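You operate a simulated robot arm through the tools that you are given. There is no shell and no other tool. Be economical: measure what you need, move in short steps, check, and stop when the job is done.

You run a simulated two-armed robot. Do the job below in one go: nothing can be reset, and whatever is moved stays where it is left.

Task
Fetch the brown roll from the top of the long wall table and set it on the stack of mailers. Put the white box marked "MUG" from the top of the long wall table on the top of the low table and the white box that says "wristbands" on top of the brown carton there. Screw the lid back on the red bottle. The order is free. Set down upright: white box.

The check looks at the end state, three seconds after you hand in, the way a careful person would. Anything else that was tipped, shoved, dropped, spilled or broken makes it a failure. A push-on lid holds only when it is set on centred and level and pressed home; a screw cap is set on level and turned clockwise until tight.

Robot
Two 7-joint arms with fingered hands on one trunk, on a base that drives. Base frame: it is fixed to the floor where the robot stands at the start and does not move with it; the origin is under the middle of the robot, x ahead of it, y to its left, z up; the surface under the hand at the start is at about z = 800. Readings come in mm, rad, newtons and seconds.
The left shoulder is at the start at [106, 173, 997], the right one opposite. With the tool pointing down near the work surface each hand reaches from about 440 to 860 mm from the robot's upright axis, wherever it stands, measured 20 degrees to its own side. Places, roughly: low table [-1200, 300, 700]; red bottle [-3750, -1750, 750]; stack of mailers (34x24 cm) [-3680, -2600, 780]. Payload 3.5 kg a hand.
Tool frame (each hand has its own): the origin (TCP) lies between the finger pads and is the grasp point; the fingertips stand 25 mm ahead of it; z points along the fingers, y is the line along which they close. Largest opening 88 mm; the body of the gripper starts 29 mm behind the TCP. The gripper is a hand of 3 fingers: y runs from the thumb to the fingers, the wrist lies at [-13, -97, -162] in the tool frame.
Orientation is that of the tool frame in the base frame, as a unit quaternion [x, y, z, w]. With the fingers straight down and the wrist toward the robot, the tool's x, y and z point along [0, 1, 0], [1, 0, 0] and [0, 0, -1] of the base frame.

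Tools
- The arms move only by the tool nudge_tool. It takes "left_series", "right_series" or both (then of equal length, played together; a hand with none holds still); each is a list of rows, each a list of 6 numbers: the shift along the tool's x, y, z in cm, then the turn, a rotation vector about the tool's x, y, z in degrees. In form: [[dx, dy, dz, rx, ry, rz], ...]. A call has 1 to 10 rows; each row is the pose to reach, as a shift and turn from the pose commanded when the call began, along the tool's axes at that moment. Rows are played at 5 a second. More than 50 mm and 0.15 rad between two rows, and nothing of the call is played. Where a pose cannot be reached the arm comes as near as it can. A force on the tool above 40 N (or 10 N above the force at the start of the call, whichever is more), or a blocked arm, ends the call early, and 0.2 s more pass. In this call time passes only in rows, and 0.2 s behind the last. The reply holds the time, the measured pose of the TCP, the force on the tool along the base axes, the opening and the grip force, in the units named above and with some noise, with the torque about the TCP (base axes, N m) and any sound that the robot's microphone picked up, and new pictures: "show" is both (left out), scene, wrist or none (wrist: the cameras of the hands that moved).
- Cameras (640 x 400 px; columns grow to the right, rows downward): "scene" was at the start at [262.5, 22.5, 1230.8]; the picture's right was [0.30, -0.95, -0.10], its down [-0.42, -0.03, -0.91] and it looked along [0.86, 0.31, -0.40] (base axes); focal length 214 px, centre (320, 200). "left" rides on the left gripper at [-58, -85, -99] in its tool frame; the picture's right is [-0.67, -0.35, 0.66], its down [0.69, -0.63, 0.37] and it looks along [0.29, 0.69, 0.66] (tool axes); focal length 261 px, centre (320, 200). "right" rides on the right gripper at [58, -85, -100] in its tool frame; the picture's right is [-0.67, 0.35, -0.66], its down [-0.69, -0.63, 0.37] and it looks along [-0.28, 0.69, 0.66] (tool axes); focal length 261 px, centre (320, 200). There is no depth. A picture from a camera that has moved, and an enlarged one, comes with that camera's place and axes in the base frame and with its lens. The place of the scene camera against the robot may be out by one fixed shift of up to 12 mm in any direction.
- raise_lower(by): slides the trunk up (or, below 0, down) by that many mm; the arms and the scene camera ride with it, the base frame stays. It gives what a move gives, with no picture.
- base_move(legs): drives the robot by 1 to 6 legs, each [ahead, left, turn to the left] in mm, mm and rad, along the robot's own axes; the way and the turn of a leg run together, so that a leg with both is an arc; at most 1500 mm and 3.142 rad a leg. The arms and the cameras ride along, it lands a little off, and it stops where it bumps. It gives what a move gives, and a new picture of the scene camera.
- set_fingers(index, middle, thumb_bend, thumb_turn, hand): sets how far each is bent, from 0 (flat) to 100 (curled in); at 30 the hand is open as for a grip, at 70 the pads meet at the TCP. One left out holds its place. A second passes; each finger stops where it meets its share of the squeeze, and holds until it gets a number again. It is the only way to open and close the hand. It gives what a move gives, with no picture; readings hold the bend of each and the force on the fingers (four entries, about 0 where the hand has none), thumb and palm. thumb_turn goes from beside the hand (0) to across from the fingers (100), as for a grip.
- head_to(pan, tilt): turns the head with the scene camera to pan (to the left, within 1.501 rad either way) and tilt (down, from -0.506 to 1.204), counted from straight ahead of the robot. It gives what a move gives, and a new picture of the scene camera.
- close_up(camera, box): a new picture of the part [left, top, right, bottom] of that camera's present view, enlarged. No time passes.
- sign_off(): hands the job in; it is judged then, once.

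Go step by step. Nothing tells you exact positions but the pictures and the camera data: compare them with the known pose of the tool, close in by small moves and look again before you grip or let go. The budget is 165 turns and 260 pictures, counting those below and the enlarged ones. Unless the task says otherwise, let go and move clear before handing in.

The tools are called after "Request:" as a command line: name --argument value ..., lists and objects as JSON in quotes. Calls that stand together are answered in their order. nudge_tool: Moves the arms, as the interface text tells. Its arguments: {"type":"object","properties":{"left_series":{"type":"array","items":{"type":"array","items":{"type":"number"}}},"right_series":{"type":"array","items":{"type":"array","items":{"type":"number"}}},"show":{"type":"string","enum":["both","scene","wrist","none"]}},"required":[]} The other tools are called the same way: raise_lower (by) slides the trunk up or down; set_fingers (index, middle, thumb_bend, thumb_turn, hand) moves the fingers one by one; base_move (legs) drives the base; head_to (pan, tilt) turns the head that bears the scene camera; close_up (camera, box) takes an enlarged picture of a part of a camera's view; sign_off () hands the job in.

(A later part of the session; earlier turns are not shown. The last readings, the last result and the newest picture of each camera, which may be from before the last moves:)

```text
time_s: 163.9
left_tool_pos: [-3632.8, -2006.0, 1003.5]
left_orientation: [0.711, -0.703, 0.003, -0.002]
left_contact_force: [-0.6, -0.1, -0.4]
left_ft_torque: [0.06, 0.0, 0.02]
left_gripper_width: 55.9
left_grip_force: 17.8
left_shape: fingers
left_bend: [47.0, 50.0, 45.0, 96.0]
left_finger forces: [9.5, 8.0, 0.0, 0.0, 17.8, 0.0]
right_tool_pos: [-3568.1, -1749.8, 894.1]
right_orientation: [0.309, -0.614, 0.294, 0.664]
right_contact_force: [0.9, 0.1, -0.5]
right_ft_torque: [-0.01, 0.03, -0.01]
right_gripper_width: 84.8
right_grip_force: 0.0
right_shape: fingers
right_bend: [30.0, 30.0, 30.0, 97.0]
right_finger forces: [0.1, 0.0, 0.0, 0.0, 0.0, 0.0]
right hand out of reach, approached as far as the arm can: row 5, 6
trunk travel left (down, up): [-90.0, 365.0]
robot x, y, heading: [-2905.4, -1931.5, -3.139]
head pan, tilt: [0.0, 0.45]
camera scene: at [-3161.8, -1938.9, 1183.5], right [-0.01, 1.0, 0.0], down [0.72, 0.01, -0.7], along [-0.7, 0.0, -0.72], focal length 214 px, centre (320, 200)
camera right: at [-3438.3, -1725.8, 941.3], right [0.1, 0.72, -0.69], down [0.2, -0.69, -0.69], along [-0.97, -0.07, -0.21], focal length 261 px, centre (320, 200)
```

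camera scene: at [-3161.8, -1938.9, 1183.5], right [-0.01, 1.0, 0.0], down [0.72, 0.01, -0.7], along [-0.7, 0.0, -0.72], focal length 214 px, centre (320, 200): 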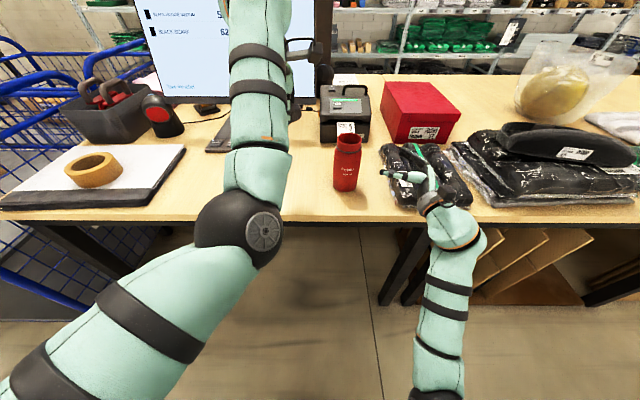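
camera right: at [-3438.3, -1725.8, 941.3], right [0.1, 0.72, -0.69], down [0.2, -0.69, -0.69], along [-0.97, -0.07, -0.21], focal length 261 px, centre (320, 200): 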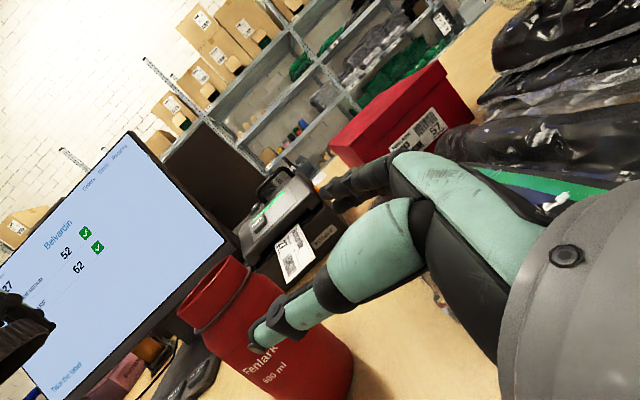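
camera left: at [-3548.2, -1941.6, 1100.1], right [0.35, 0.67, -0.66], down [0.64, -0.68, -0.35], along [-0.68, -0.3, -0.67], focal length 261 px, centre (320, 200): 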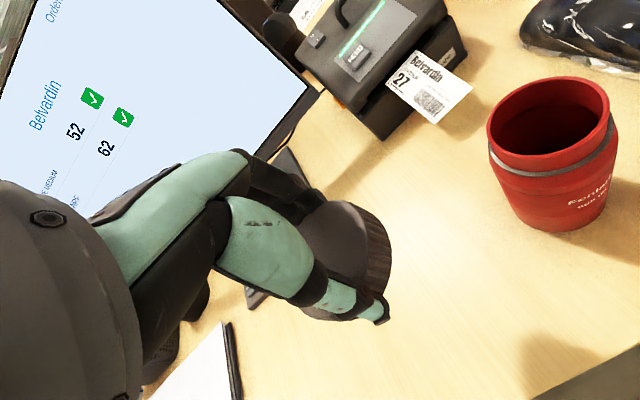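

I close in to just short of the bottle, then lower to grip height.

Request:
nudge_tool --right_series '[[0, -0.7, 2.5, 0, 0, 0], [0, -1.5, 5.5, 0, 0, 0], [-2, -1.5, 5.5, 0, 0, 0], [-4, -1.5, 5.5, 0, 0, 0], [-5.5, -1.5, 5.5, 0, 0, 0]]' --show "both"

```text
time_s: 165.1
left_tool_pos: [-3633.0, -2002.7, 1003.2]
left_orientation: [0.712, -0.703, 0.004, 0.0]
left_contact_force: [0.9, 0.4, -0.6]
left_ft_torque: [0.03, 0.0, -0.02]
left_gripper_width: 55.9
left_grip_force: 17.7
left_shape: fingers
left_bend: [47.0, 50.0, 45.0, 96.0]
left_finger forces: [9.6, 8.1, 0.0, 0.0, 17.9, 0.0]
right_tool_pos: [-3597.6, -1801.9, 839.0]
right_orientation: [0.308, -0.614, 0.298, 0.664]
right_contact_force: [-0.6, -0.6, 0.1]
right_ft_torque: [0.03, -0.03, 0.03]
right_gripper_width: 84.8
right_grip_force: 0.1
right_shape: fingers
right_bend: [30.0, 30.0, 30.0, 98.0]
right_finger forces: [0.0, 0.0, 0.0, 0.1, 0.0, 0.0]
right hand out of reach, approached as far as the arm can: row 1, 2
trunk travel left (down, up): [-90.0, 365.0]
robot x, y, heading: [-2907.5, -1927.7, -3.136]
head pan, tilt: [0.0, 0.45]
camera scene: at [-3161.8, -1935.6, 1183.5], right [-0.01, 1.0, 0.0], down [0.72, 0.0, -0.7], along [-0.7, 0.0, -0.72], focal length 214 px, centre (320, 200)
camera right: at [-3466.4, -1777.8, 887.0], right [0.1, 0.72, -0.69], down [0.21, -0.69, -0.69], along [-0.97, -0.08, -0.21], focal length 261 px, centre (320, 200)
```

scene: 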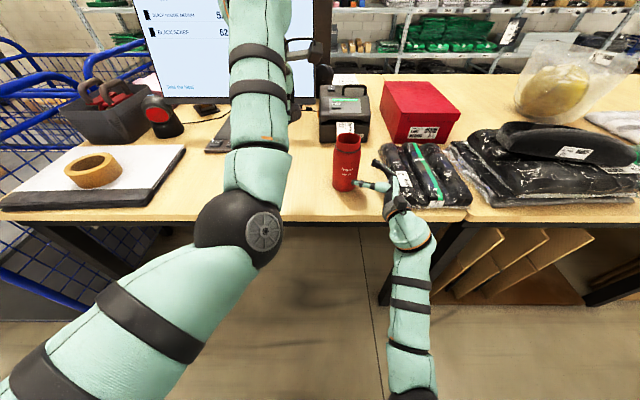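
right: 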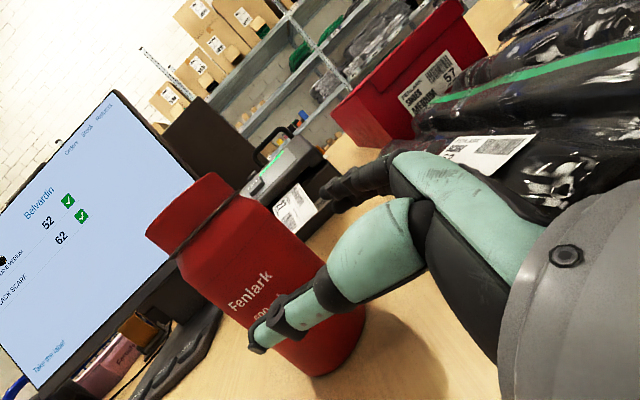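

Bottle axis about [-3646, -1867]. I slide the open hand around it, stopping short of palm contact.

Request:
nudge_tool --right_series '[[0, -0.2, 2, 0, 0, 0], [0, -0.4, 4, 0, 0, 0], [0, -0.4, 5.5, 0, 0, 0], [0, -0.4, 6.8, 0, 0, 0]]' --show "both"

```text
time_s: 166.1
left_tool_pos: [-3632.7, -2003.2, 1004.7]
left_orientation: [0.711, -0.703, 0.004, 0.0]
left_contact_force: [-0.1, 0.5, 0.6]
left_ft_torque: [0.01, -0.02, 0.02]
left_gripper_width: 56.0
left_grip_force: 17.9
left_shape: fingers
left_bend: [47.0, 50.0, 45.0, 96.0]
left_finger forces: [9.5, 8.1, 0.0, 0.0, 17.7, 0.0]
right_tool_pos: [-3637.4, -1856.7, 843.9]
right_orientation: [0.308, -0.613, 0.295, 0.665]
right_contact_force: [0.5, 0.1, 0.2]
right_ft_torque: [0.01, 0.02, -0.02]
right_gripper_width: 85.5
right_grip_force: 0.3
right_shape: fingers
right_bend: [30.0, 30.0, 30.0, 98.0]
right_finger forces: [0.5, 0.0, 0.0, 0.1, 0.1, 0.1]
trunk travel left (down, up): [-90.0, 365.0]
robot x, y, heading: [-2904.7, -1924.9, -3.133]
head pan, tilt: [0.0, 0.45]
camera scene: at [-3161.8, -1936.2, 1183.5], right [-0.01, 1.0, 0.0], down [0.72, 0.0, -0.7], along [-0.7, 0.0, -0.72], focal length 214 px, centre (320, 200)
camera right: at [-3506.9, -1833.1, 891.0], right [0.1, 0.72, -0.69], down [0.2, -0.69, -0.69], along [-0.97, -0.07, -0.21], focal length 261 px, centre (320, 200)
```

scene: 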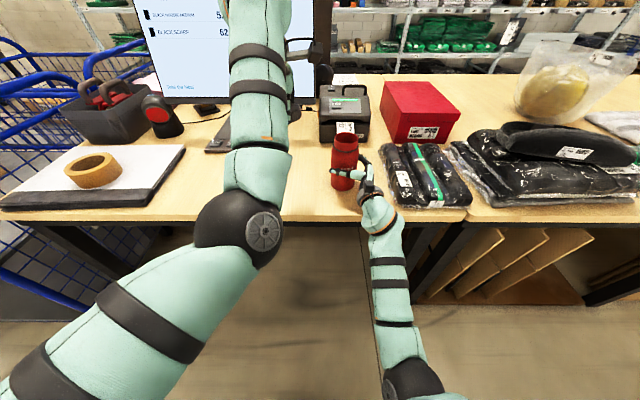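
right: 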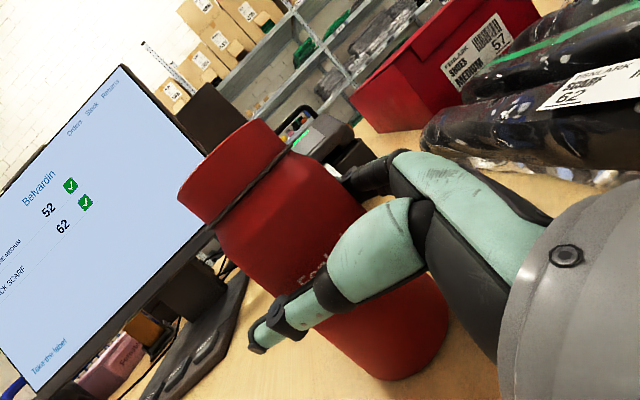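

Straddling the bottle. I close the right hand on it.

Request:
set_fingers --hand "right" --index 52 --middle 52 --thumb_bend 52

Request:
close_up --camera "right" --box '[0, 0, 640, 400]'

Request:
close_up --camera "left" --box '[160, 20, 640, 320]'

```text
time_s: 167.1
left_tool_pos: [-3633.1, -2002.9, 1003.2]
left_orientation: [0.711, -0.703, 0.004, -0.001]
left_contact_force: [0.6, -0.3, 0.1]
left_ft_torque: [-0.01, -0.03, 0.0]
left_gripper_width: 56.2
left_grip_force: 17.3
left_shape: fingers
left_bend: [47.0, 50.0, 45.0, 96.0]
left_finger forces: [9.5, 8.0, 0.0, 0.0, 17.7, 0.0]
right_tool_pos: [-3637.1, -1857.1, 843.3]
right_orientation: [0.309, -0.613, 0.297, 0.664]
right_contact_force: [-0.3, 1.0, 1.8]
right_ft_torque: [-0.01, -0.03, -0.01]
right_gripper_width: 65.4
right_grip_force: 13.2
right_shape: fingers
right_bend: [41.0, 45.0, 40.0, 97.0]
right_finger forces: [8.2, 5.3, 0.0, 0.0, 13.1, 0.1]
trunk travel left (down, up): [-90.0, 365.0]
robot x, y, heading: [-2904.6, -1925.9, -3.136]
head pan, tilt: [0.0, 0.45]
```

```text
1.00 times, centred on (320, 200) of right (not enlarged: the box is as wide or as high as the picture)
camera zoom: at [-3506.8, -1833.0, 891.0], right [0.1, 0.72, -0.69], down [0.2, -0.69, -0.69], along [-0.97, -0.07, -0.21], focal length 261 px, centre (320, 200)
```

zoom: 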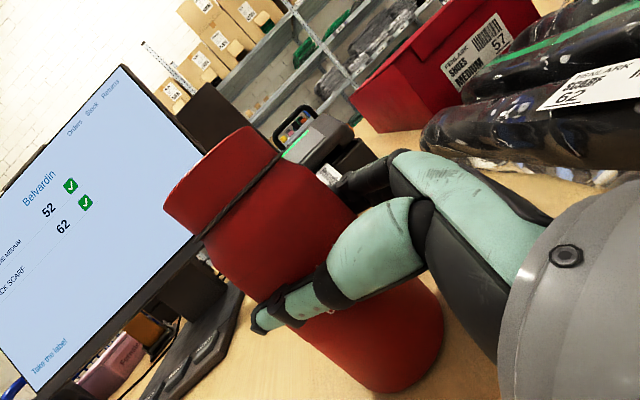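

```text
1.33 times, centred on (400, 170) of left
camera zoom: at [-3548.8, -1943.1, 1103.9], right [0.34, 0.67, -0.66], down [0.64, -0.68, -0.36], along [-0.69, -0.3, -0.66], focal length 348 px, centre (213, 240)
```

zoom: 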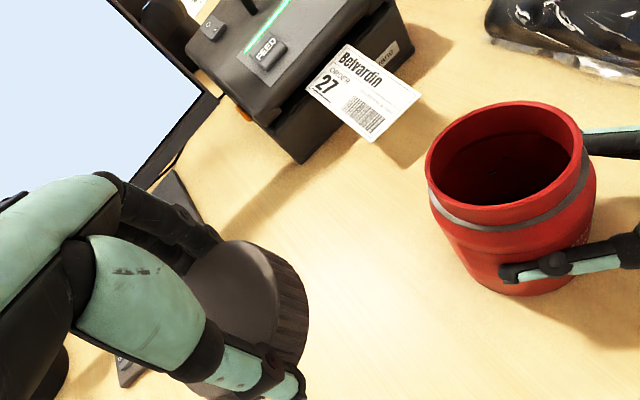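

Bottle is held (65 mm). Rim centre ≈ [-3648, -1866, 903]. I move the cap over it, turning the hand counter-clockwise to gain stroke.

Request:
nudge_tool --left_series '[[-2.3, 0.3, 0, 0, 0, -5], [-4.6, 0.5, 0, 0, 0, -10], [-6.9, 0.8, 0, 0, 0, -15], [-9.2, 1.0, 0, 0, 0, -20], [-11.5, 1.3, 0, 0, 0, -25], [-13.7, 1.5, 0, 0, 0, -30]]' --show "both"

```text
time_s: 168.7
left_tool_pos: [-3642.6, -1982.5, 978.4]
left_orientation: [0.898, -0.439, 0.011, -0.02]
left_contact_force: [-1.3, -0.1, -0.3]
left_ft_torque: [-0.01, -0.01, 0.03]
left_gripper_width: 55.0
left_grip_force: 17.9
left_shape: fingers
left_bend: [47.0, 50.0, 45.0, 95.0]
left_finger forces: [9.4, 8.4, 0.0, 0.0, 17.3, 0.0]
left hand out of reach, approached as far as the arm can: row 4, 5, 6
right_tool_pos: [-3638.3, -1858.2, 843.0]
right_orientation: [0.308, -0.613, 0.296, 0.664]
right_contact_force: [-0.1, -0.4, -1.7]
right_ft_torque: [0.0, -0.02, 0.01]
right_gripper_width: 65.6
right_grip_force: 14.1
right_shape: fingers
right_bend: [41.0, 46.0, 40.0, 96.0]
right_finger forces: [8.4, 5.8, 0.0, 0.0, 13.4, 0.0]
trunk travel left (down, up): [-90.0, 365.0]
robot x, y, heading: [-2903.0, -1925.9, -3.134]
head pan, tilt: [0.0, 0.45]
stopped in row 6 (left hand): the arm was blocked; the commanded pose is now the measured one
camera scene: at [-3162.1, -1936.8, 1183.4], right [-0.01, 1.0, 0.0], down [0.72, 0.01, -0.7], along [-0.7, 0.0, -0.72], focal length 214 px, centre (320, 200)
camera left: at [-3614.7, -1886.5, 1082.0], right [-0.11, 0.76, -0.64], down [0.93, -0.15, -0.33], along [-0.35, -0.63, -0.69], focal length 261 px, centre (320, 200)
```

scene: 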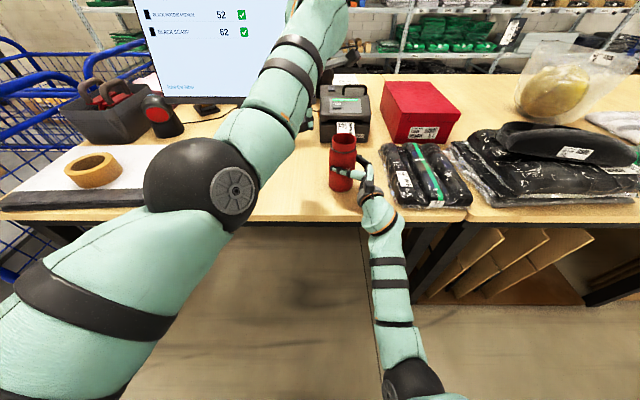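
left: 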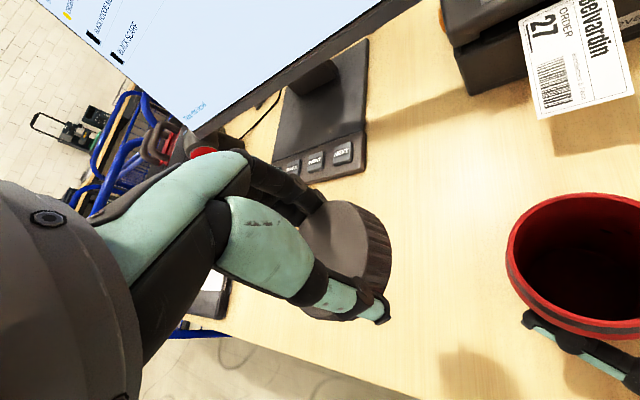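

Turning that way is blocked. I turn back the other way (wrist to the left), which suits this arm, and approach again.

Request:
nudge_tool --left_series '[[0, 0, -1, -0.5, 0, 8], [0, 0, -2, -1, 0, 16], [-1, -0.6, -2.4, -1.6, 0, 24], [-2, -1.2, -2.4, -2, 0, 32], [-3, -1.8, -2.4, -2.6, 0, 38], [-3.6, -2.2, -2.4, -2.6, 0, 44]]' --show "none"

```text
time_s: 170.1
left_tool_pos: [-3646.3, -1935.0, 1005.2]
left_orientation: [-0.664, 0.748, 0.006, 0.001]
left_contact_force: [0.3, -0.3, 0.1]
left_ft_torque: [0.01, 0.01, 0.03]
left_gripper_width: 55.2
left_grip_force: 17.5
left_shape: fingers
left_bend: [47.0, 50.0, 45.0, 95.0]
left_finger forces: [9.3, 8.1, 0.1, 0.0, 17.0, 0.0]
right_tool_pos: [-3638.0, -1858.7, 843.3]
right_orientation: [0.31, -0.613, 0.296, 0.664]
right_contact_force: [-0.1, 0.1, -0.4]
right_ft_torque: [0.0, -0.02, 0.01]
right_gripper_width: 65.3
right_grip_force: 13.7
right_shape: fingers
right_bend: [41.0, 46.0, 40.0, 96.0]
right_finger forces: [8.2, 5.6, 0.1, 0.0, 13.3, 0.0]
trunk travel left (down, up): [-90.0, 365.0]
robot x, y, heading: [-2906.2, -1930.1, -3.138]
head pan, tilt: [0.0, 0.45]
```

Request:
nudge_tool --left_series '[[-1.8, 0.3, 0, 0, 0, 2], [-3.6, 0.5, 0, 0, 0, 4], [-5.2, 0.8, 0, 0, 0, 5], [-6.8, 1.0, 0, 0, 0, 6]]' --show "both"

Request:
close_up --camera "scene" --box '[270, 60, 430, 220]'

```text
time_s: 171.3
left_tool_pos: [-3650.4, -1895.8, 969.8]
left_orientation: [-0.635, 0.772, -0.012, 0.02]
left_contact_force: [1.0, -0.5, -0.7]
left_ft_torque: [-0.02, 0.04, -0.01]
left_gripper_width: 54.8
left_grip_force: 16.8
left_shape: fingers
left_bend: [48.0, 50.0, 45.0, 95.0]
left_finger forces: [9.1, 8.0, 0.0, 0.0, 16.7, 0.1]
left hand out of reach, approached as far as the arm can: row 3, 4
right_tool_pos: [-3637.5, -1857.1, 843.7]
right_orientation: [0.309, -0.613, 0.296, 0.665]
right_contact_force: [-0.8, -0.2, -0.7]
right_ft_torque: [-0.01, -0.02, 0.0]
right_gripper_width: 65.4
right_grip_force: 13.8
right_shape: fingers
right_bend: [41.0, 46.0, 40.0, 96.0]
right_finger forces: [8.2, 5.6, 0.0, 0.0, 13.4, 0.0]
trunk travel left (down, up): [-90.0, 365.0]
robot x, y, heading: [-2902.5, -1927.4, -3.139]
head pan, tilt: [0.0, 0.45]
stopped in row 4 (left hand): the arm was blocked; the commanded pose is now the measured one
camera scene: at [-3161.7, -1936.5, 1183.5], right [-0.01, 1.0, 0.0], down [0.72, 0.0, -0.7], along [-0.7, 0.0, -0.72], focal length 214 px, centre (320, 200)
camera left: at [-3560.5, -1855.6, 1074.3], right [0.5, 0.59, -0.63], down [0.5, -0.79, -0.35], along [-0.71, -0.14, -0.69], focal length 261 px, centre (320, 200)
```

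scene: 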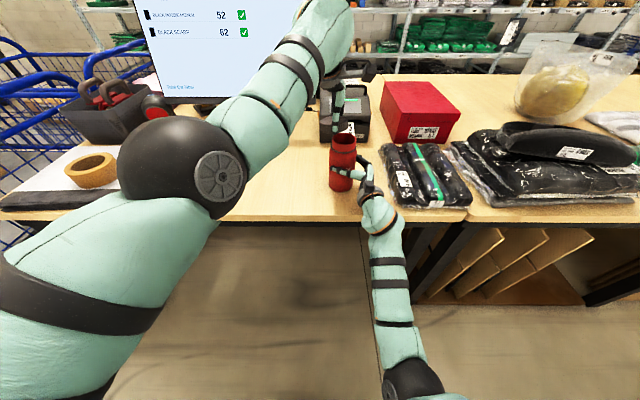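
left: 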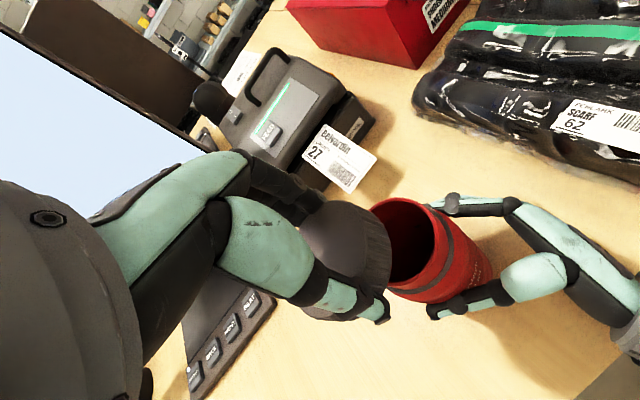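

```text
2.50 times, centred on (350, 140) of scene
camera zoom: at [-3161.7, -1936.5, 1183.5], right [-0.01, 1.0, 0.0], down [0.72, 0.0, -0.7], along [-0.7, 0.0, -0.72], focal length 536 px, centre (245, 350)
```

zoom: 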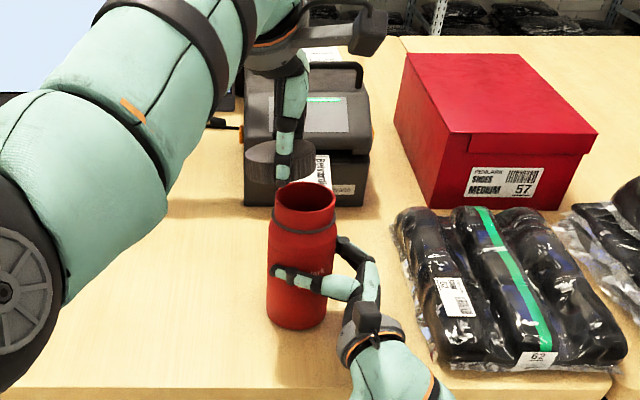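

The left arm runs out of reach to the right, so I must shift the base ~120 mm right. I release the bottle, back both hands off safely first.

Request:
set_fingers --hand "right" --index 30 --middle 30 --thumb_bend 30

Request:
nudge_tool --left_series '[[1, 0, -1, 0, 0, 0], [2, 0, -2, 0, 0, 0], [3, 0, -3, 0, 0, 0], [4, 0, -4, 0, 0, 0], [4, 0, -4, 0, 0, 0], [4, 0, -4, 0, 0, 0], [4, 0, -4, 0, 0, 0]]' --right_series '[[0, 0, -2, 0, 0, 0], [0, 0, -4, 0, 0, 0], [0, 0, -6, 0, 0, 0], [0, 0, -8, 0, 0, 0], [2, 0, -9.5, 0, 0, 0], [4.5, 0, -10, 0, 0, 0], [7, 0, -10, 0, 0, 0]]' --show "scene"

```text
time_s: 172.3
left_tool_pos: [-3650.5, -1894.8, 969.6]
left_orientation: [-0.635, 0.773, -0.011, 0.02]
left_contact_force: [-0.9, 0.1, -0.9]
left_ft_torque: [0.02, 0.0, 0.03]
left_gripper_width: 54.9
left_grip_force: 17.0
left_shape: fingers
left_bend: [48.0, 50.0, 45.0, 95.0]
left_finger forces: [9.1, 8.0, 0.0, 0.0, 16.7, 0.1]
right_tool_pos: [-3637.7, -1857.8, 843.2]
right_orientation: [0.309, -0.613, 0.296, 0.664]
right_contact_force: [0.5, 0.4, 0.0]
right_ft_torque: [0.0, 0.0, -0.01]
right_gripper_width: 84.6
right_grip_force: 0.1
right_shape: fingers
right_bend: [30.0, 30.0, 30.0, 97.0]
right_finger forces: [0.0, 0.0, 0.1, 0.0, 0.0, 0.1]
trunk travel left (down, up): [-90.0, 365.0]
robot x, y, heading: [-2904.5, -1929.5, -3.134]
head pan, tilt: [0.0, 0.45]
```

```text
time_s: 174.1
left_tool_pos: [-3655.9, -1936.8, 1010.5]
left_orientation: [-0.633, 0.774, -0.011, 0.019]
left_contact_force: [-0.4, -0.2, -0.6]
left_ft_torque: [-0.01, -0.01, -0.01]
left_gripper_width: 54.8
left_grip_force: 16.5
left_shape: fingers
left_bend: [48.0, 50.0, 45.0, 95.0]
left_finger forces: [9.1, 7.9, 0.1, 0.0, 16.6, 0.0]
left hand out of reach, approached as far as the arm can: row 3, 4, 5, 6, 7
right_tool_pos: [-3575.9, -1738.4, 895.9]
right_orientation: [0.329, -0.622, 0.249, 0.666]
right_contact_force: [0.2, 0.0, 0.5]
right_ft_torque: [-0.01, -0.06, -0.02]
right_gripper_width: 84.6
right_grip_force: 0.1
right_shape: fingers
right_bend: [30.0, 30.0, 30.0, 98.0]
right_finger forces: [0.0, 0.0, 0.1, 0.0, 0.0, 0.0]
right hand out of reach, approached as far as the arm can: row 7
trunk travel left (down, up): [-90.0, 365.0]
robot x, y, heading: [-2903.8, -1930.2, -3.136]
head pan, tilt: [0.0, 0.45]
stopped in row 7 (right hand): the arm was blocked; the commanded pose is now the measured one
camera scene: at [-3161.7, -1936.5, 1183.5], right [-0.01, 1.0, 0.0], down [0.72, 0.0, -0.7], along [-0.7, 0.0, -0.72], focal length 214 px, centre (320, 200)
```

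scene: 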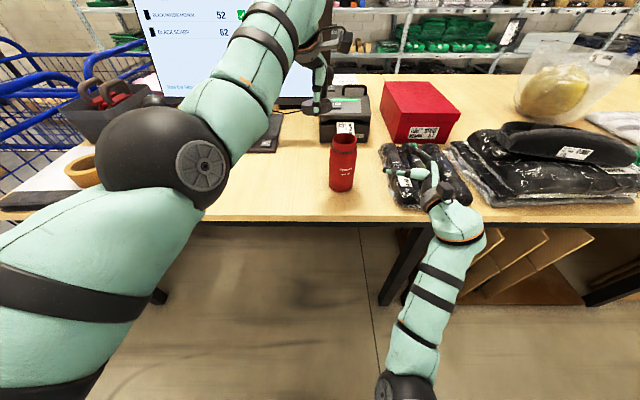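

Request:
base_move --legs '[[0, -125, 0]]'

Request:
close_up --camera "right" --box '[0, 0, 640, 400]'

```text
time_s: 175.4
left_tool_pos: [-3656.4, -1804.1, 1008.4]
left_orientation: [-0.633, 0.774, -0.012, 0.019]
left_contact_force: [0.7, 0.1, -0.5]
left_ft_torque: [-0.03, 0.0, 0.0]
left_gripper_width: 54.4
left_grip_force: 16.8
left_shape: fingers
left_bend: [48.0, 50.0, 45.0, 95.0]
left_finger forces: [9.1, 7.9, 0.0, 0.0, 16.6, 0.0]
right_tool_pos: [-3576.8, -1605.3, 896.5]
right_orientation: [0.329, -0.622, 0.248, 0.666]
right_contact_force: [-0.3, 0.0, -0.5]
right_ft_torque: [-0.01, 0.01, -0.04]
right_gripper_width: 84.8
right_grip_force: 0.1
right_shape: fingers
right_bend: [30.0, 30.0, 30.0, 98.0]
right_finger forces: [0.0, 0.1, 0.0, 0.0, 0.0, 0.1]
trunk travel left (down, up): [-90.0, 365.0]
robot x, y, heading: [-2903.6, -1798.5, -3.139]
head pan, tilt: [0.0, 0.45]
camera scene: at [-3162.5, -1804.3, 1183.5], right [-0.01, 1.0, 0.0], down [0.72, 0.0, -0.7], along [-0.7, 0.0, -0.72], focal length 214 px, centre (320, 200)
```

scene: 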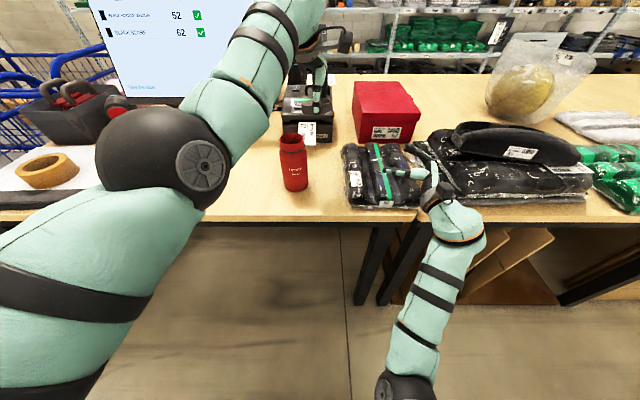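

```text
1.00 times, centred on (320, 200) of right (not enlarged: the box is as wide or as high as the picture)
camera zoom: at [-3444.6, -1591.9, 941.5], right [0.11, 0.77, -0.63], down [0.15, -0.64, -0.76], along [-0.98, -0.01, -0.19], focal length 261 px, centre (320, 200)
```

zoom: 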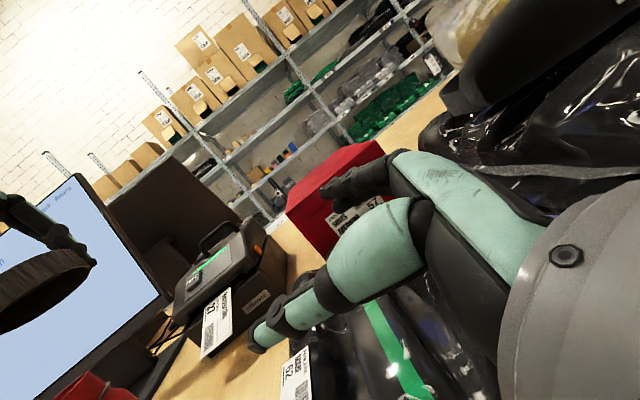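

Now I bring the right hand back to the standoff next to the bottle, level it and lower it.

Request:
nudge_tool --right_series '[[0.3, -2.4, 3.6, 0, 0, 2], [0.5, -4.8, 7.2, 0, 0, 4], [0.8, -7.2, 10.8, 0, 0, 6], [1.1, -9.5, 14.3, 0, 0, 7], [-1, -11, 15.5, 0, 0, 7], [-3.3, -11.8, 16.1, 0, 0, 7]]' --show "both"

```text
time_s: 177.0
left_tool_pos: [-3656.6, -1805.5, 1011.0]
left_orientation: [-0.633, 0.774, -0.011, 0.02]
left_contact_force: [-0.6, -0.3, -1.2]
left_ft_torque: [0.01, -0.01, -0.01]
left_gripper_width: 55.1
left_grip_force: 16.6
left_shape: fingers
left_bend: [48.0, 50.0, 45.0, 95.0]
left_finger forces: [9.0, 7.8, 0.0, 0.0, 16.7, 0.0]
right_tool_pos: [-3646.4, -1725.0, 816.6]
right_orientation: [0.31, -0.641, 0.242, 0.659]
right_contact_force: [0.1, -0.1, -0.4]
right_ft_torque: [-0.03, -0.01, 0.0]
right_gripper_width: 84.8
right_grip_force: 0.2
right_shape: fingers
right_bend: [30.0, 30.0, 30.0, 98.0]
right_finger forces: [0.0, 0.0, 0.0, 0.0, 0.1, 0.0]
right hand out of reach, approached as far as the arm can: row 1, 2, 3, 4, 5, 6
trunk travel left (down, up): [-90.0, 365.0]
robot x, y, heading: [-2904.8, -1795.0, -3.14]
head pan, tilt: [0.0, 0.45]
stopped in row 6 (right hand): the arm was blocked; the commanded pose is now the measured one
camera scene: at [-3162.6, -1805.3, 1183.5], right [-0.01, 1.0, 0.0], down [0.72, 0.0, -0.7], along [-0.7, 0.0, -0.72], focal length 214 px, centre (320, 200)
camera right: at [-3514.9, -1716.3, 867.1], right [0.17, 0.76, -0.62], down [0.15, -0.64, -0.75], along [-0.97, 0.03, -0.22], focal length 261 px, centre (320, 200)
```

scene: 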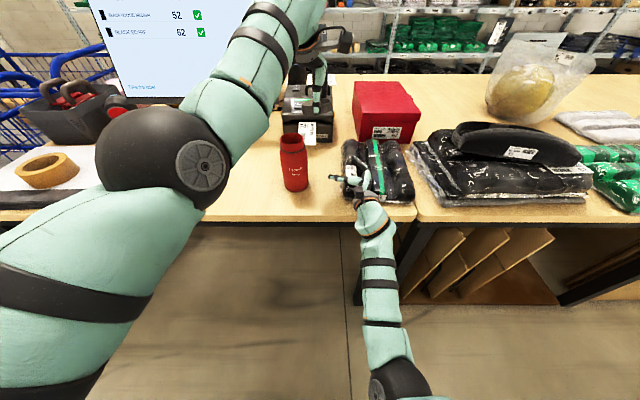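
right: 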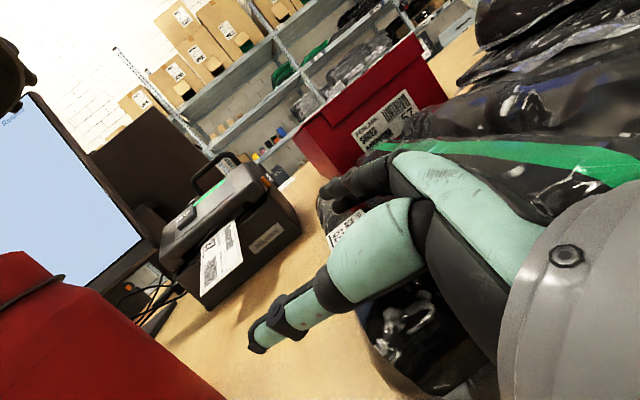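

The right arm hit a joint limit and sagged low over the bag (no contact force). I raise it straight up first and check.

Request:
nudge_tool --right_series '[[2, 0, -1, 0, 0, 0], [4, 0, -2, 0, 0, 0], [6, 0, -3, 4, 0, 2], [8, 0, -4, 10, 0, 4], [9, 0, -4, 18, 0, 6]]' --show "both"

```text
time_s: 178.2
left_tool_pos: [-3655.6, -1804.5, 1009.5]
left_orientation: [-0.632, 0.774, -0.012, 0.019]
left_contact_force: [1.4, -0.1, -0.8]
left_ft_torque: [0.0, 0.0, 0.02]
left_gripper_width: 55.1
left_grip_force: 17.1
left_shape: fingers
left_bend: [48.0, 50.0, 45.0, 95.0]
left_finger forces: [9.1, 8.0, 0.0, 0.1, 16.6, 0.0]
right_tool_pos: [-3613.0, -1708.3, 903.3]
right_orientation: [-0.373, 0.608, -0.381, -0.588]
right_contact_force: [-1.5, -0.3, -0.7]
right_ft_torque: [0.01, 0.01, 0.01]
right_gripper_width: 84.9
right_grip_force: 0.0
right_shape: fingers
right_bend: [30.0, 30.0, 30.0, 98.0]
right_finger forces: [0.0, 0.0, 0.0, 0.1, 0.0, 0.1]
right hand out of reach, approached as far as the arm can: row 2, 3, 4
trunk travel left (down, up): [-90.0, 365.0]
robot x, y, heading: [-2900.8, -1802.9, -3.136]
head pan, tilt: [0.0, 0.45]
camera scene: at [-3162.8, -1803.4, 1183.5], right [-0.01, 1.0, 0.0], down [0.72, 0.0, -0.7], along [-0.7, -0.01, -0.72], focal length 214 px, centre (320, 200)
camera right: at [-3496.8, -1655.4, 964.6], right [-0.01, 0.75, -0.66], down [0.43, -0.6, -0.68], along [-0.9, -0.29, -0.31], focal length 261 px, centre (320, 200)
```

scene: 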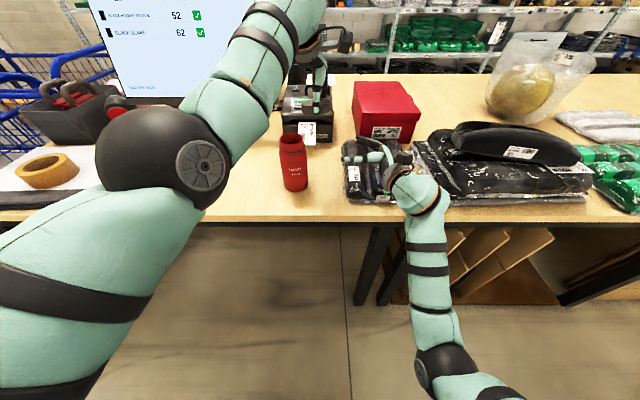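
right: 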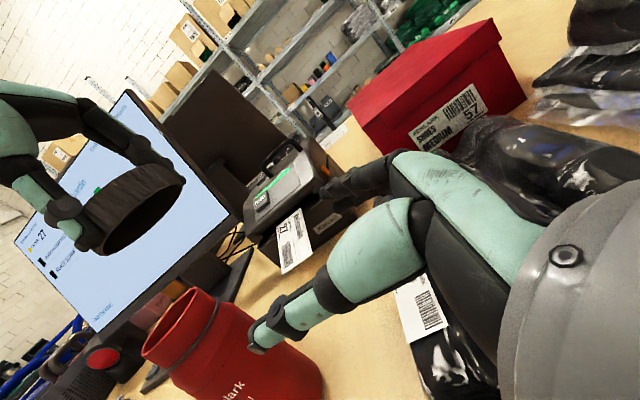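

Both hands are free and clear. I approach the bottle with the hand pointing more to the left.

Request:
nudge_tool --right_series '[[0, -1.2, 2.7, 0, 0, 0], [0, -2.4, 5.4, 0, 0, 0], [0, -3.5, 8, 0, 0, 0], [-2, -3.5, 8, 0, 0, 0], [-4, -3.5, 8, 0, 0, 0], [-6, -3.5, 8, 0, 0, 0]]' --show "both"

```text
time_s: 179.8
left_tool_pos: [-3656.0, -1805.0, 1008.2]
left_orientation: [-0.633, 0.774, -0.012, 0.019]
left_contact_force: [0.3, 0.9, 0.1]
left_ft_torque: [0.0, 0.02, 0.01]
left_gripper_width: 54.9
left_grip_force: 16.8
left_shape: fingers
left_bend: [48.0, 50.0, 45.0, 95.0]
left_finger forces: [9.1, 8.0, 0.1, 0.1, 16.6, 0.0]
right_tool_pos: [-3628.7, -1756.6, 847.7]
right_orientation: [-0.382, 0.62, -0.341, -0.595]
right_contact_force: [0.6, 0.4, 0.0]
right_ft_torque: [0.0, 0.02, 0.02]
right_gripper_width: 84.7
right_grip_force: 0.0
right_shape: fingers
right_bend: [30.0, 30.0, 30.0, 98.0]
right_finger forces: [0.0, 0.0, 0.0, 0.0, 0.0, 0.1]
right hand out of reach, approached as far as the arm can: row 1, 2, 3, 4, 5
trunk travel left (down, up): [-90.0, 365.0]
robot x, y, heading: [-2903.8, -1797.7, -3.133]
head pan, tilt: [0.0, 0.45]
stopped in row 6 (right hand): the arm was blocked; the commanded pose is now the measured one
camera scene: at [-3162.5, -1805.3, 1183.5], right [-0.01, 1.0, 0.0], down [0.72, 0.0, -0.7], along [-0.7, 0.0, -0.72], focal length 214 px, centre (320, 200)
camera right: at [-3507.9, -1713.9, 908.1], right [0.01, 0.79, -0.62], down [0.38, -0.57, -0.73], along [-0.93, -0.23, -0.3], focal length 261 px, centre (320, 200)
```

scene: 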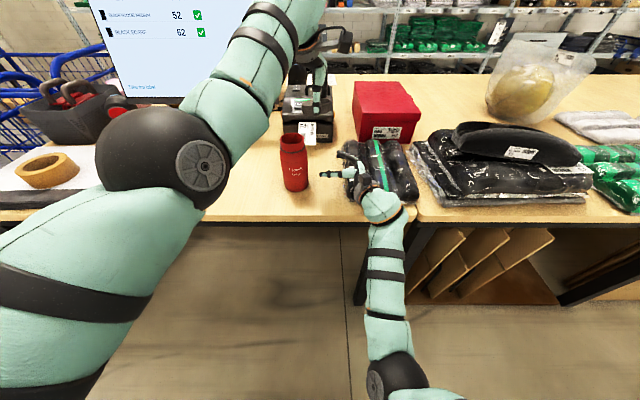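
right: 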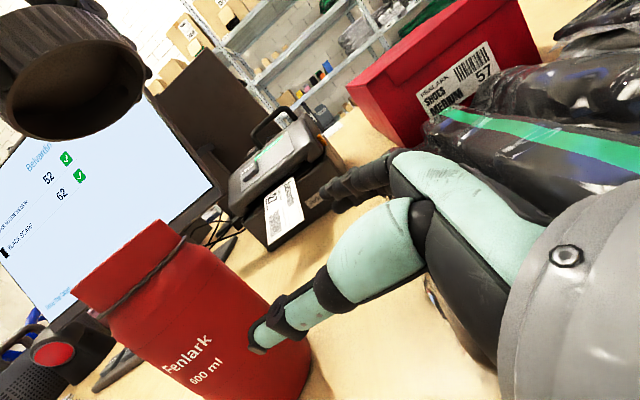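

Both arms have trouble near the midline at this trunk height (left wrist too high above its shoulder). I raise the trunk 130 mm and recentre the base on the bottle.

Request:
raise_lower --by 130

Request:
base_move --legs '[[0, 85, 0]]'

```text
time_s: 181.4
left_tool_pos: [-3585.2, -1804.7, 1286.3]
left_orientation: [-0.632, 0.772, 0.05, -0.057]
left_contact_force: [-0.2, -0.7, 0.8]
left_ft_torque: [0.0, 0.01, 0.01]
left_gripper_width: 54.4
left_grip_force: 16.3
left_shape: fingers
left_bend: [48.0, 50.0, 45.0, 95.0]
left_finger forces: [9.1, 7.8, 0.1, 0.0, 16.5, 0.1]
right_tool_pos: [-3628.2, -1759.9, 975.4]
right_orientation: [-0.382, 0.62, -0.342, -0.594]
right_contact_force: [-0.1, -0.2, -0.3]
right_ft_torque: [-0.01, 0.03, -0.02]
right_gripper_width: 84.9
right_grip_force: 0.1
right_shape: fingers
right_bend: [30.0, 30.0, 30.0, 98.0]
right_finger forces: [0.0, 0.1, 0.1, 0.0, 0.0, 0.0]
trunk travel left (down, up): [-220.0, 235.0]
robot x, y, heading: [-2903.4, -1798.9, -3.139]
head pan, tilt: [0.0, 0.45]
```

```text
time_s: 182.5
left_tool_pos: [-3582.8, -1890.4, 1286.5]
left_orientation: [-0.631, 0.772, 0.051, -0.058]
left_contact_force: [0.2, -0.3, 0.0]
left_ft_torque: [0.03, 0.02, 0.02]
left_gripper_width: 55.0
left_grip_force: 16.8
left_shape: fingers
left_bend: [48.0, 50.0, 45.0, 95.0]
left_finger forces: [9.0, 7.8, 0.0, 0.1, 16.5, 0.0]
right_tool_pos: [-3628.1, -1845.2, 977.1]
right_orientation: [-0.383, 0.619, -0.344, -0.594]
right_contact_force: [-0.5, 0.3, -0.1]
right_ft_torque: [0.02, 0.01, -0.02]
right_gripper_width: 85.0
right_grip_force: 0.0
right_shape: fingers
right_bend: [30.0, 30.0, 30.0, 98.0]
right_finger forces: [0.1, 0.1, 0.0, 0.0, 0.0, 0.0]
trunk travel left (down, up): [-220.0, 235.0]
robot x, y, heading: [-2904.2, -1882.4, -3.132]
head pan, tilt: [0.0, 0.45]
camera scene: at [-3060.9, -1889.8, 1363.1], right [-0.01, 1.0, 0.0], down [0.56, 0.0, -0.83], along [-0.83, -0.01, -0.56], focal length 214 px, centre (320, 200)
```

scene: 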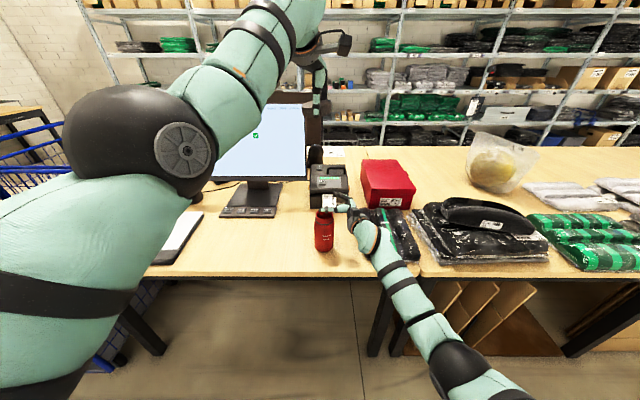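

I level and lower the left hand toward the bottle while the right hand backs off to the side.

Request:
nudge_tool --left_series '[[0.3, 0.4, 3.4, 1.5, 0, 0], [0.6, 0.8, 6.8, 3, 0, 0], [0.9, 1.2, 10.2, 4.5, 0, 0], [1.2, 1.6, 13.6, 6, 0, 0], [1.4, 2.0, 17, 7.5, 0, 0], [1.6, 2.3, 20.2, 8.7, 0, 0]]' --right_series '[[0, 0, -1.6, 0, 0, 0], [0, 0, -3.2, 0, 0, 0], [0, 0, -4.8, 0, 0, 0], [0, 0, -6.4, 0, 0, 0], [0, 0, -8, 0, 0, 0], [0, 0, -9.6, 0, 0, 0]]' --show "both"

```text
time_s: 183.9
left_tool_pos: [-3626.2, -1912.6, 1095.3]
left_orientation: [-0.634, 0.774, -0.005, -0.011]
left_contact_force: [-0.3, 1.0, -0.5]
left_ft_torque: [-0.01, -0.02, 0.02]
left_gripper_width: 54.7
left_grip_force: 16.6
left_shape: fingers
left_bend: [48.0, 50.0, 45.0, 95.0]
left_finger forces: [8.8, 7.9, 0.1, 0.1, 16.3, 0.0]
left hand out of reach, approached as far as the arm can: row 4, 5, 6
right_tool_pos: [-3580.4, -1760.3, 981.7]
right_orientation: [-0.382, 0.619, -0.343, -0.594]
right_contact_force: [0.3, -0.2, 0.1]
right_ft_torque: [-0.04, 0.0, -0.01]
right_gripper_width: 84.9
right_grip_force: 0.1
right_shape: fingers
right_bend: [30.0, 30.0, 30.0, 98.0]
right_finger forces: [0.1, 0.1, 0.1, 0.0, 0.0, 0.0]
trunk travel left (down, up): [-220.0, 235.0]
robot x, y, heading: [-2906.4, -1879.5, -3.131]
head pan, tilt: [0.0, 0.45]
camera scene: at [-3061.5, -1889.7, 1363.0], right [-0.01, 1.0, 0.0], down [0.56, 0.0, -0.83], along [-0.83, -0.01, -0.56], focal length 214 px, centre (320, 200)
camera right: at [-3461.3, -1716.6, 1043.2], right [0.01, 0.78, -0.62], down [0.38, -0.57, -0.72], along [-0.92, -0.23, -0.3], focal length 261 px, centre (320, 200)
camera left: at [-3530.8, -1868.9, 1193.1], right [0.47, 0.57, -0.67], down [0.48, -0.8, -0.35], along [-0.74, -0.16, -0.65], focal length 261 px, centre (320, 200)
```

scene: 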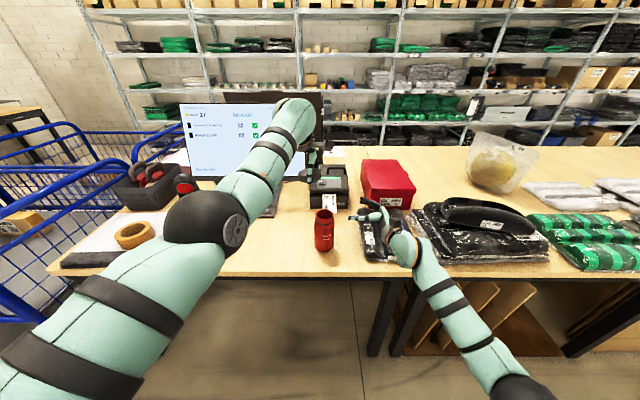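
right: 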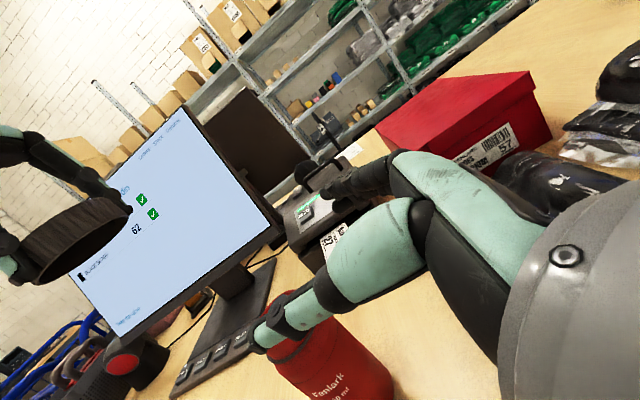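
left: 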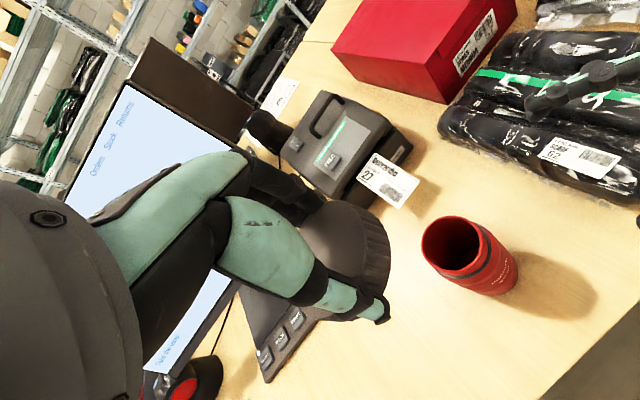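

Request:
nudge_tool --left_series '[[0, 0.5, 3, 0.5, 0, 0], [0, 1, 6, 1, 0, 0], [-0.5, 1.5, 9, 1.3, 0, 0], [-2, 2.2, 10, 1.3, 0, 0], [-4.1, 3.1, 10.5, 1.3, 0, 0]]' --show "wrist"

```text
time_s: 185.1
left_tool_pos: [-3623.6, -1897.2, 996.1]
left_orientation: [-0.634, 0.773, -0.016, -0.002]
left_contact_force: [-0.8, -0.4, -0.1]
left_ft_torque: [0.0, 0.0, 0.01]
left_gripper_width: 54.1
left_grip_force: 16.0
left_shape: fingers
left_bend: [48.0, 50.0, 45.0, 95.0]
left_finger forces: [8.8, 7.8, 0.0, 0.1, 16.1, 0.0]
left hand out of reach, approached as far as the arm can: row 2, 3, 4, 5
right_tool_pos: [-3581.2, -1760.8, 983.0]
right_orientation: [-0.382, 0.619, -0.343, -0.595]
right_contact_force: [-0.4, -1.0, -0.3]
right_ft_torque: [0.01, 0.01, 0.02]
right_gripper_width: 84.6
right_grip_force: 0.1
right_shape: fingers
right_bend: [30.0, 30.0, 30.0, 98.0]
right_finger forces: [0.0, 0.0, 0.1, 0.0, 0.0, 0.0]
trunk travel left (down, up): [-220.0, 235.0]
robot x, y, heading: [-2903.1, -1884.1, -3.131]
head pan, tilt: [0.0, 0.45]
camera left: at [-3531.7, -1854.7, 1097.6], right [0.48, 0.57, -0.66], down [0.49, -0.81, -0.33], along [-0.73, -0.16, -0.67], focal length 261 px, centre (320, 200)
```

left: 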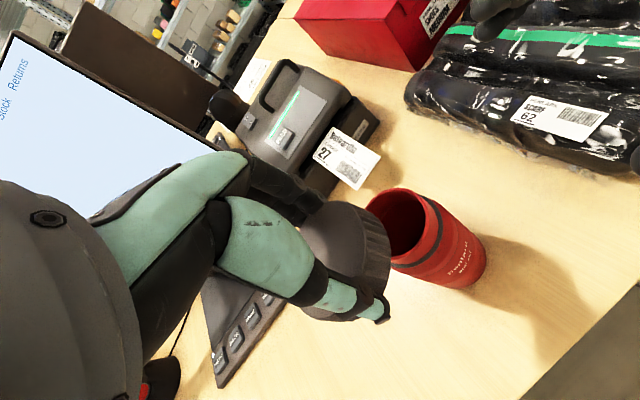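

Two-handed overlap at the midline is too small. I'll seat and turn the cap with the left hand with the bottle well on its side, watching whether the bottle turns; first shift the base right 120 mm.

Request:
base_move --legs '[[0, -120, 0]]'

Request:
nudge_tool --left_series '[[2, 1, 0, -1.5, 0, -2], [4, 1.5, 0, -1.5, 0, -4], [6, 2, 0, -1.5, 0, -6], [8, 2, 0, -1.5, 0, -8]]' --show "wrist"

```text
time_s: 186.3
left_tool_pos: [-3625.1, -1782.8, 996.2]
left_orientation: [-0.634, 0.773, -0.016, -0.002]
left_contact_force: [0.5, -0.4, -0.5]
left_ft_torque: [-0.02, -0.01, -0.01]
left_gripper_width: 54.0
left_grip_force: 16.4
left_shape: fingers
left_bend: [48.0, 50.0, 45.0, 95.0]
left_finger forces: [8.8, 7.8, 0.0, 0.0, 16.0, 0.0]
right_tool_pos: [-3582.5, -1645.9, 983.4]
right_orientation: [-0.381, 0.62, -0.343, -0.594]
right_contact_force: [0.3, -0.3, -0.1]
right_ft_torque: [0.0, 0.0, 0.0]
right_gripper_width: 84.8
right_grip_force: 0.2
right_shape: fingers
right_bend: [30.0, 30.0, 30.0, 98.0]
right_finger forces: [0.1, 0.0, 0.0, 0.1, 0.0, 0.0]
trunk travel left (down, up): [-220.0, 235.0]
robot x, y, heading: [-2905.6, -1770.1, -3.136]
head pan, tilt: [0.0, 0.45]
camera scene: at [-3061.5, -1773.5, 1363.1], right [-0.01, 1.0, 0.0], down [0.56, 0.0, -0.83], along [-0.83, 0.0, -0.56], focal length 214 px, centre (320, 200)
```

scene: 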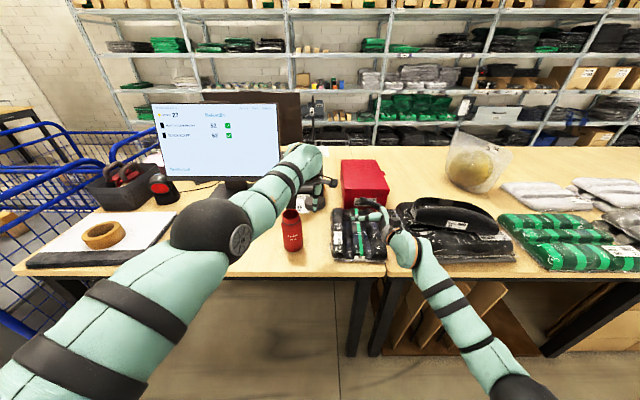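

```text
time_s: 187.3
left_tool_pos: [-3654.5, -1864.8, 999.8]
left_orientation: [-0.687, 0.727, -0.006, -0.011]
left_contact_force: [-0.2, -0.9, -0.3]
left_ft_torque: [-0.02, 0.05, 0.03]
left_gripper_width: 54.5
left_grip_force: 16.1
left_shape: fingers
left_bend: [48.0, 51.0, 45.0, 95.0]
left_finger forces: [8.6, 7.8, 0.0, 0.0, 16.0, 0.0]
left hand out of reach, approached as far as the arm can: row 1, 2, 3, 4
right_tool_pos: [-3582.5, -1644.4, 983.0]
right_orientation: [-0.381, 0.62, -0.342, -0.594]
right_contact_force: [0.1, 0.0, 1.0]
right_ft_torque: [0.0, 0.0, 0.03]
right_gripper_width: 84.9
right_grip_force: 0.0
right_shape: fingers
right_bend: [30.0, 30.0, 30.0, 98.0]
right_finger forces: [0.1, 0.0, 0.1, 0.0, 0.0, 0.1]
trunk travel left (down, up): [-220.0, 235.0]
robot x, y, heading: [-2905.7, -1764.1, -3.133]
head pan, tilt: [0.0, 0.45]
camera left: at [-3565.1, -1809.1, 1097.5], right [0.38, 0.63, -0.67], down [0.59, -0.73, -0.35], along [-0.71, -0.26, -0.65], focal length 261 px, centre (320, 200)
```

left: 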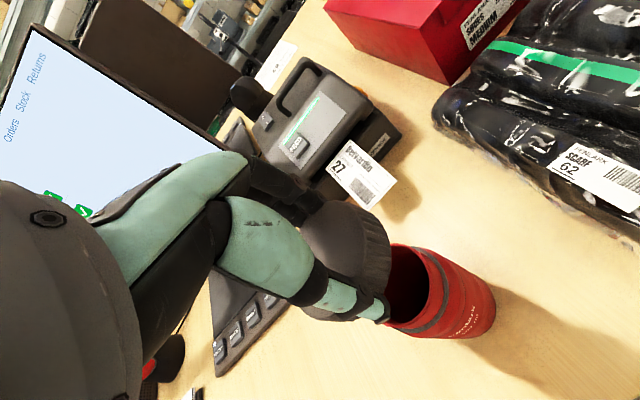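

The cap is now roughly above the bottle. I check alignment in enlarged scene and right-hand views.

Request:
close_up --camera "scene" --box '[240, 140, 360, 260]'

Request:
close_up --camera "right" --box '[0, 100, 400, 400]'

```text
3.33 times, centred on (300, 200) of scene
camera zoom: at [-3061.7, -1774.0, 1363.1], right [-0.01, 1.0, 0.0], down [0.56, 0.0, -0.83], along [-0.83, 0.0, -0.56], focal length 715 px, centre (387, 200)
```

zoom: 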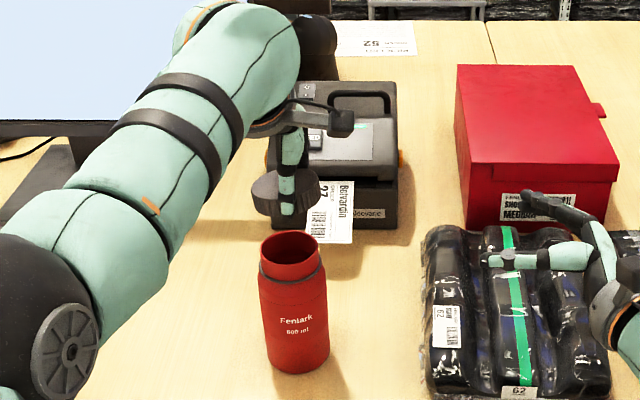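

```text
1.33 times, centred on (200, 250) of right
camera zoom: at [-3461.7, -1600.5, 1043.5], right [0.01, 0.78, -0.62], down [0.38, -0.57, -0.72], along [-0.92, -0.23, -0.3], focal length 348 px, centre (480, 133)
```

zoom: 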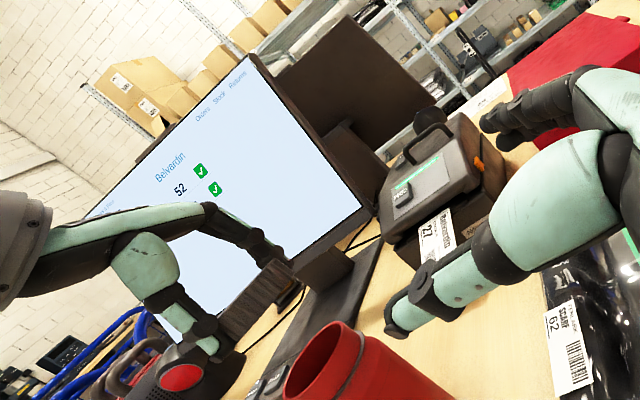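

Request:
close_up --camera "scene" --box '[275, 170, 335, 230]'

Request:
close_up --camera "right" --box '[100, 240, 340, 400]'

```text
6.67 times, centred on (305, 200) of scene
camera zoom: at [-3061.7, -1774.0, 1363.1], right [-0.01, 1.0, 0.0], down [0.56, 0.0, -0.83], along [-0.83, 0.0, -0.56], focal length 1430 px, centre (420, 200)
```

zoom: 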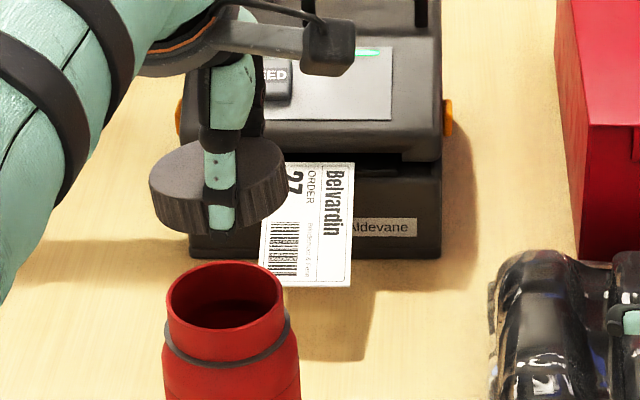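

```text
2.50 times, centred on (220, 320) of right
camera zoom: at [-3461.7, -1600.5, 1043.5], right [0.01, 0.78, -0.62], down [0.38, -0.57, -0.72], along [-0.92, -0.23, -0.3], focal length 652 px, centre (570, -100)
```

zoom: 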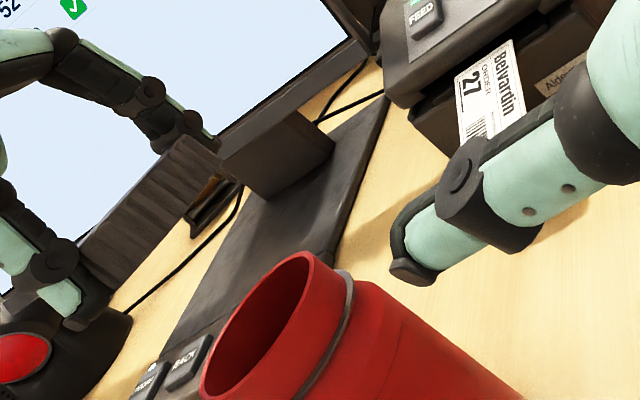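

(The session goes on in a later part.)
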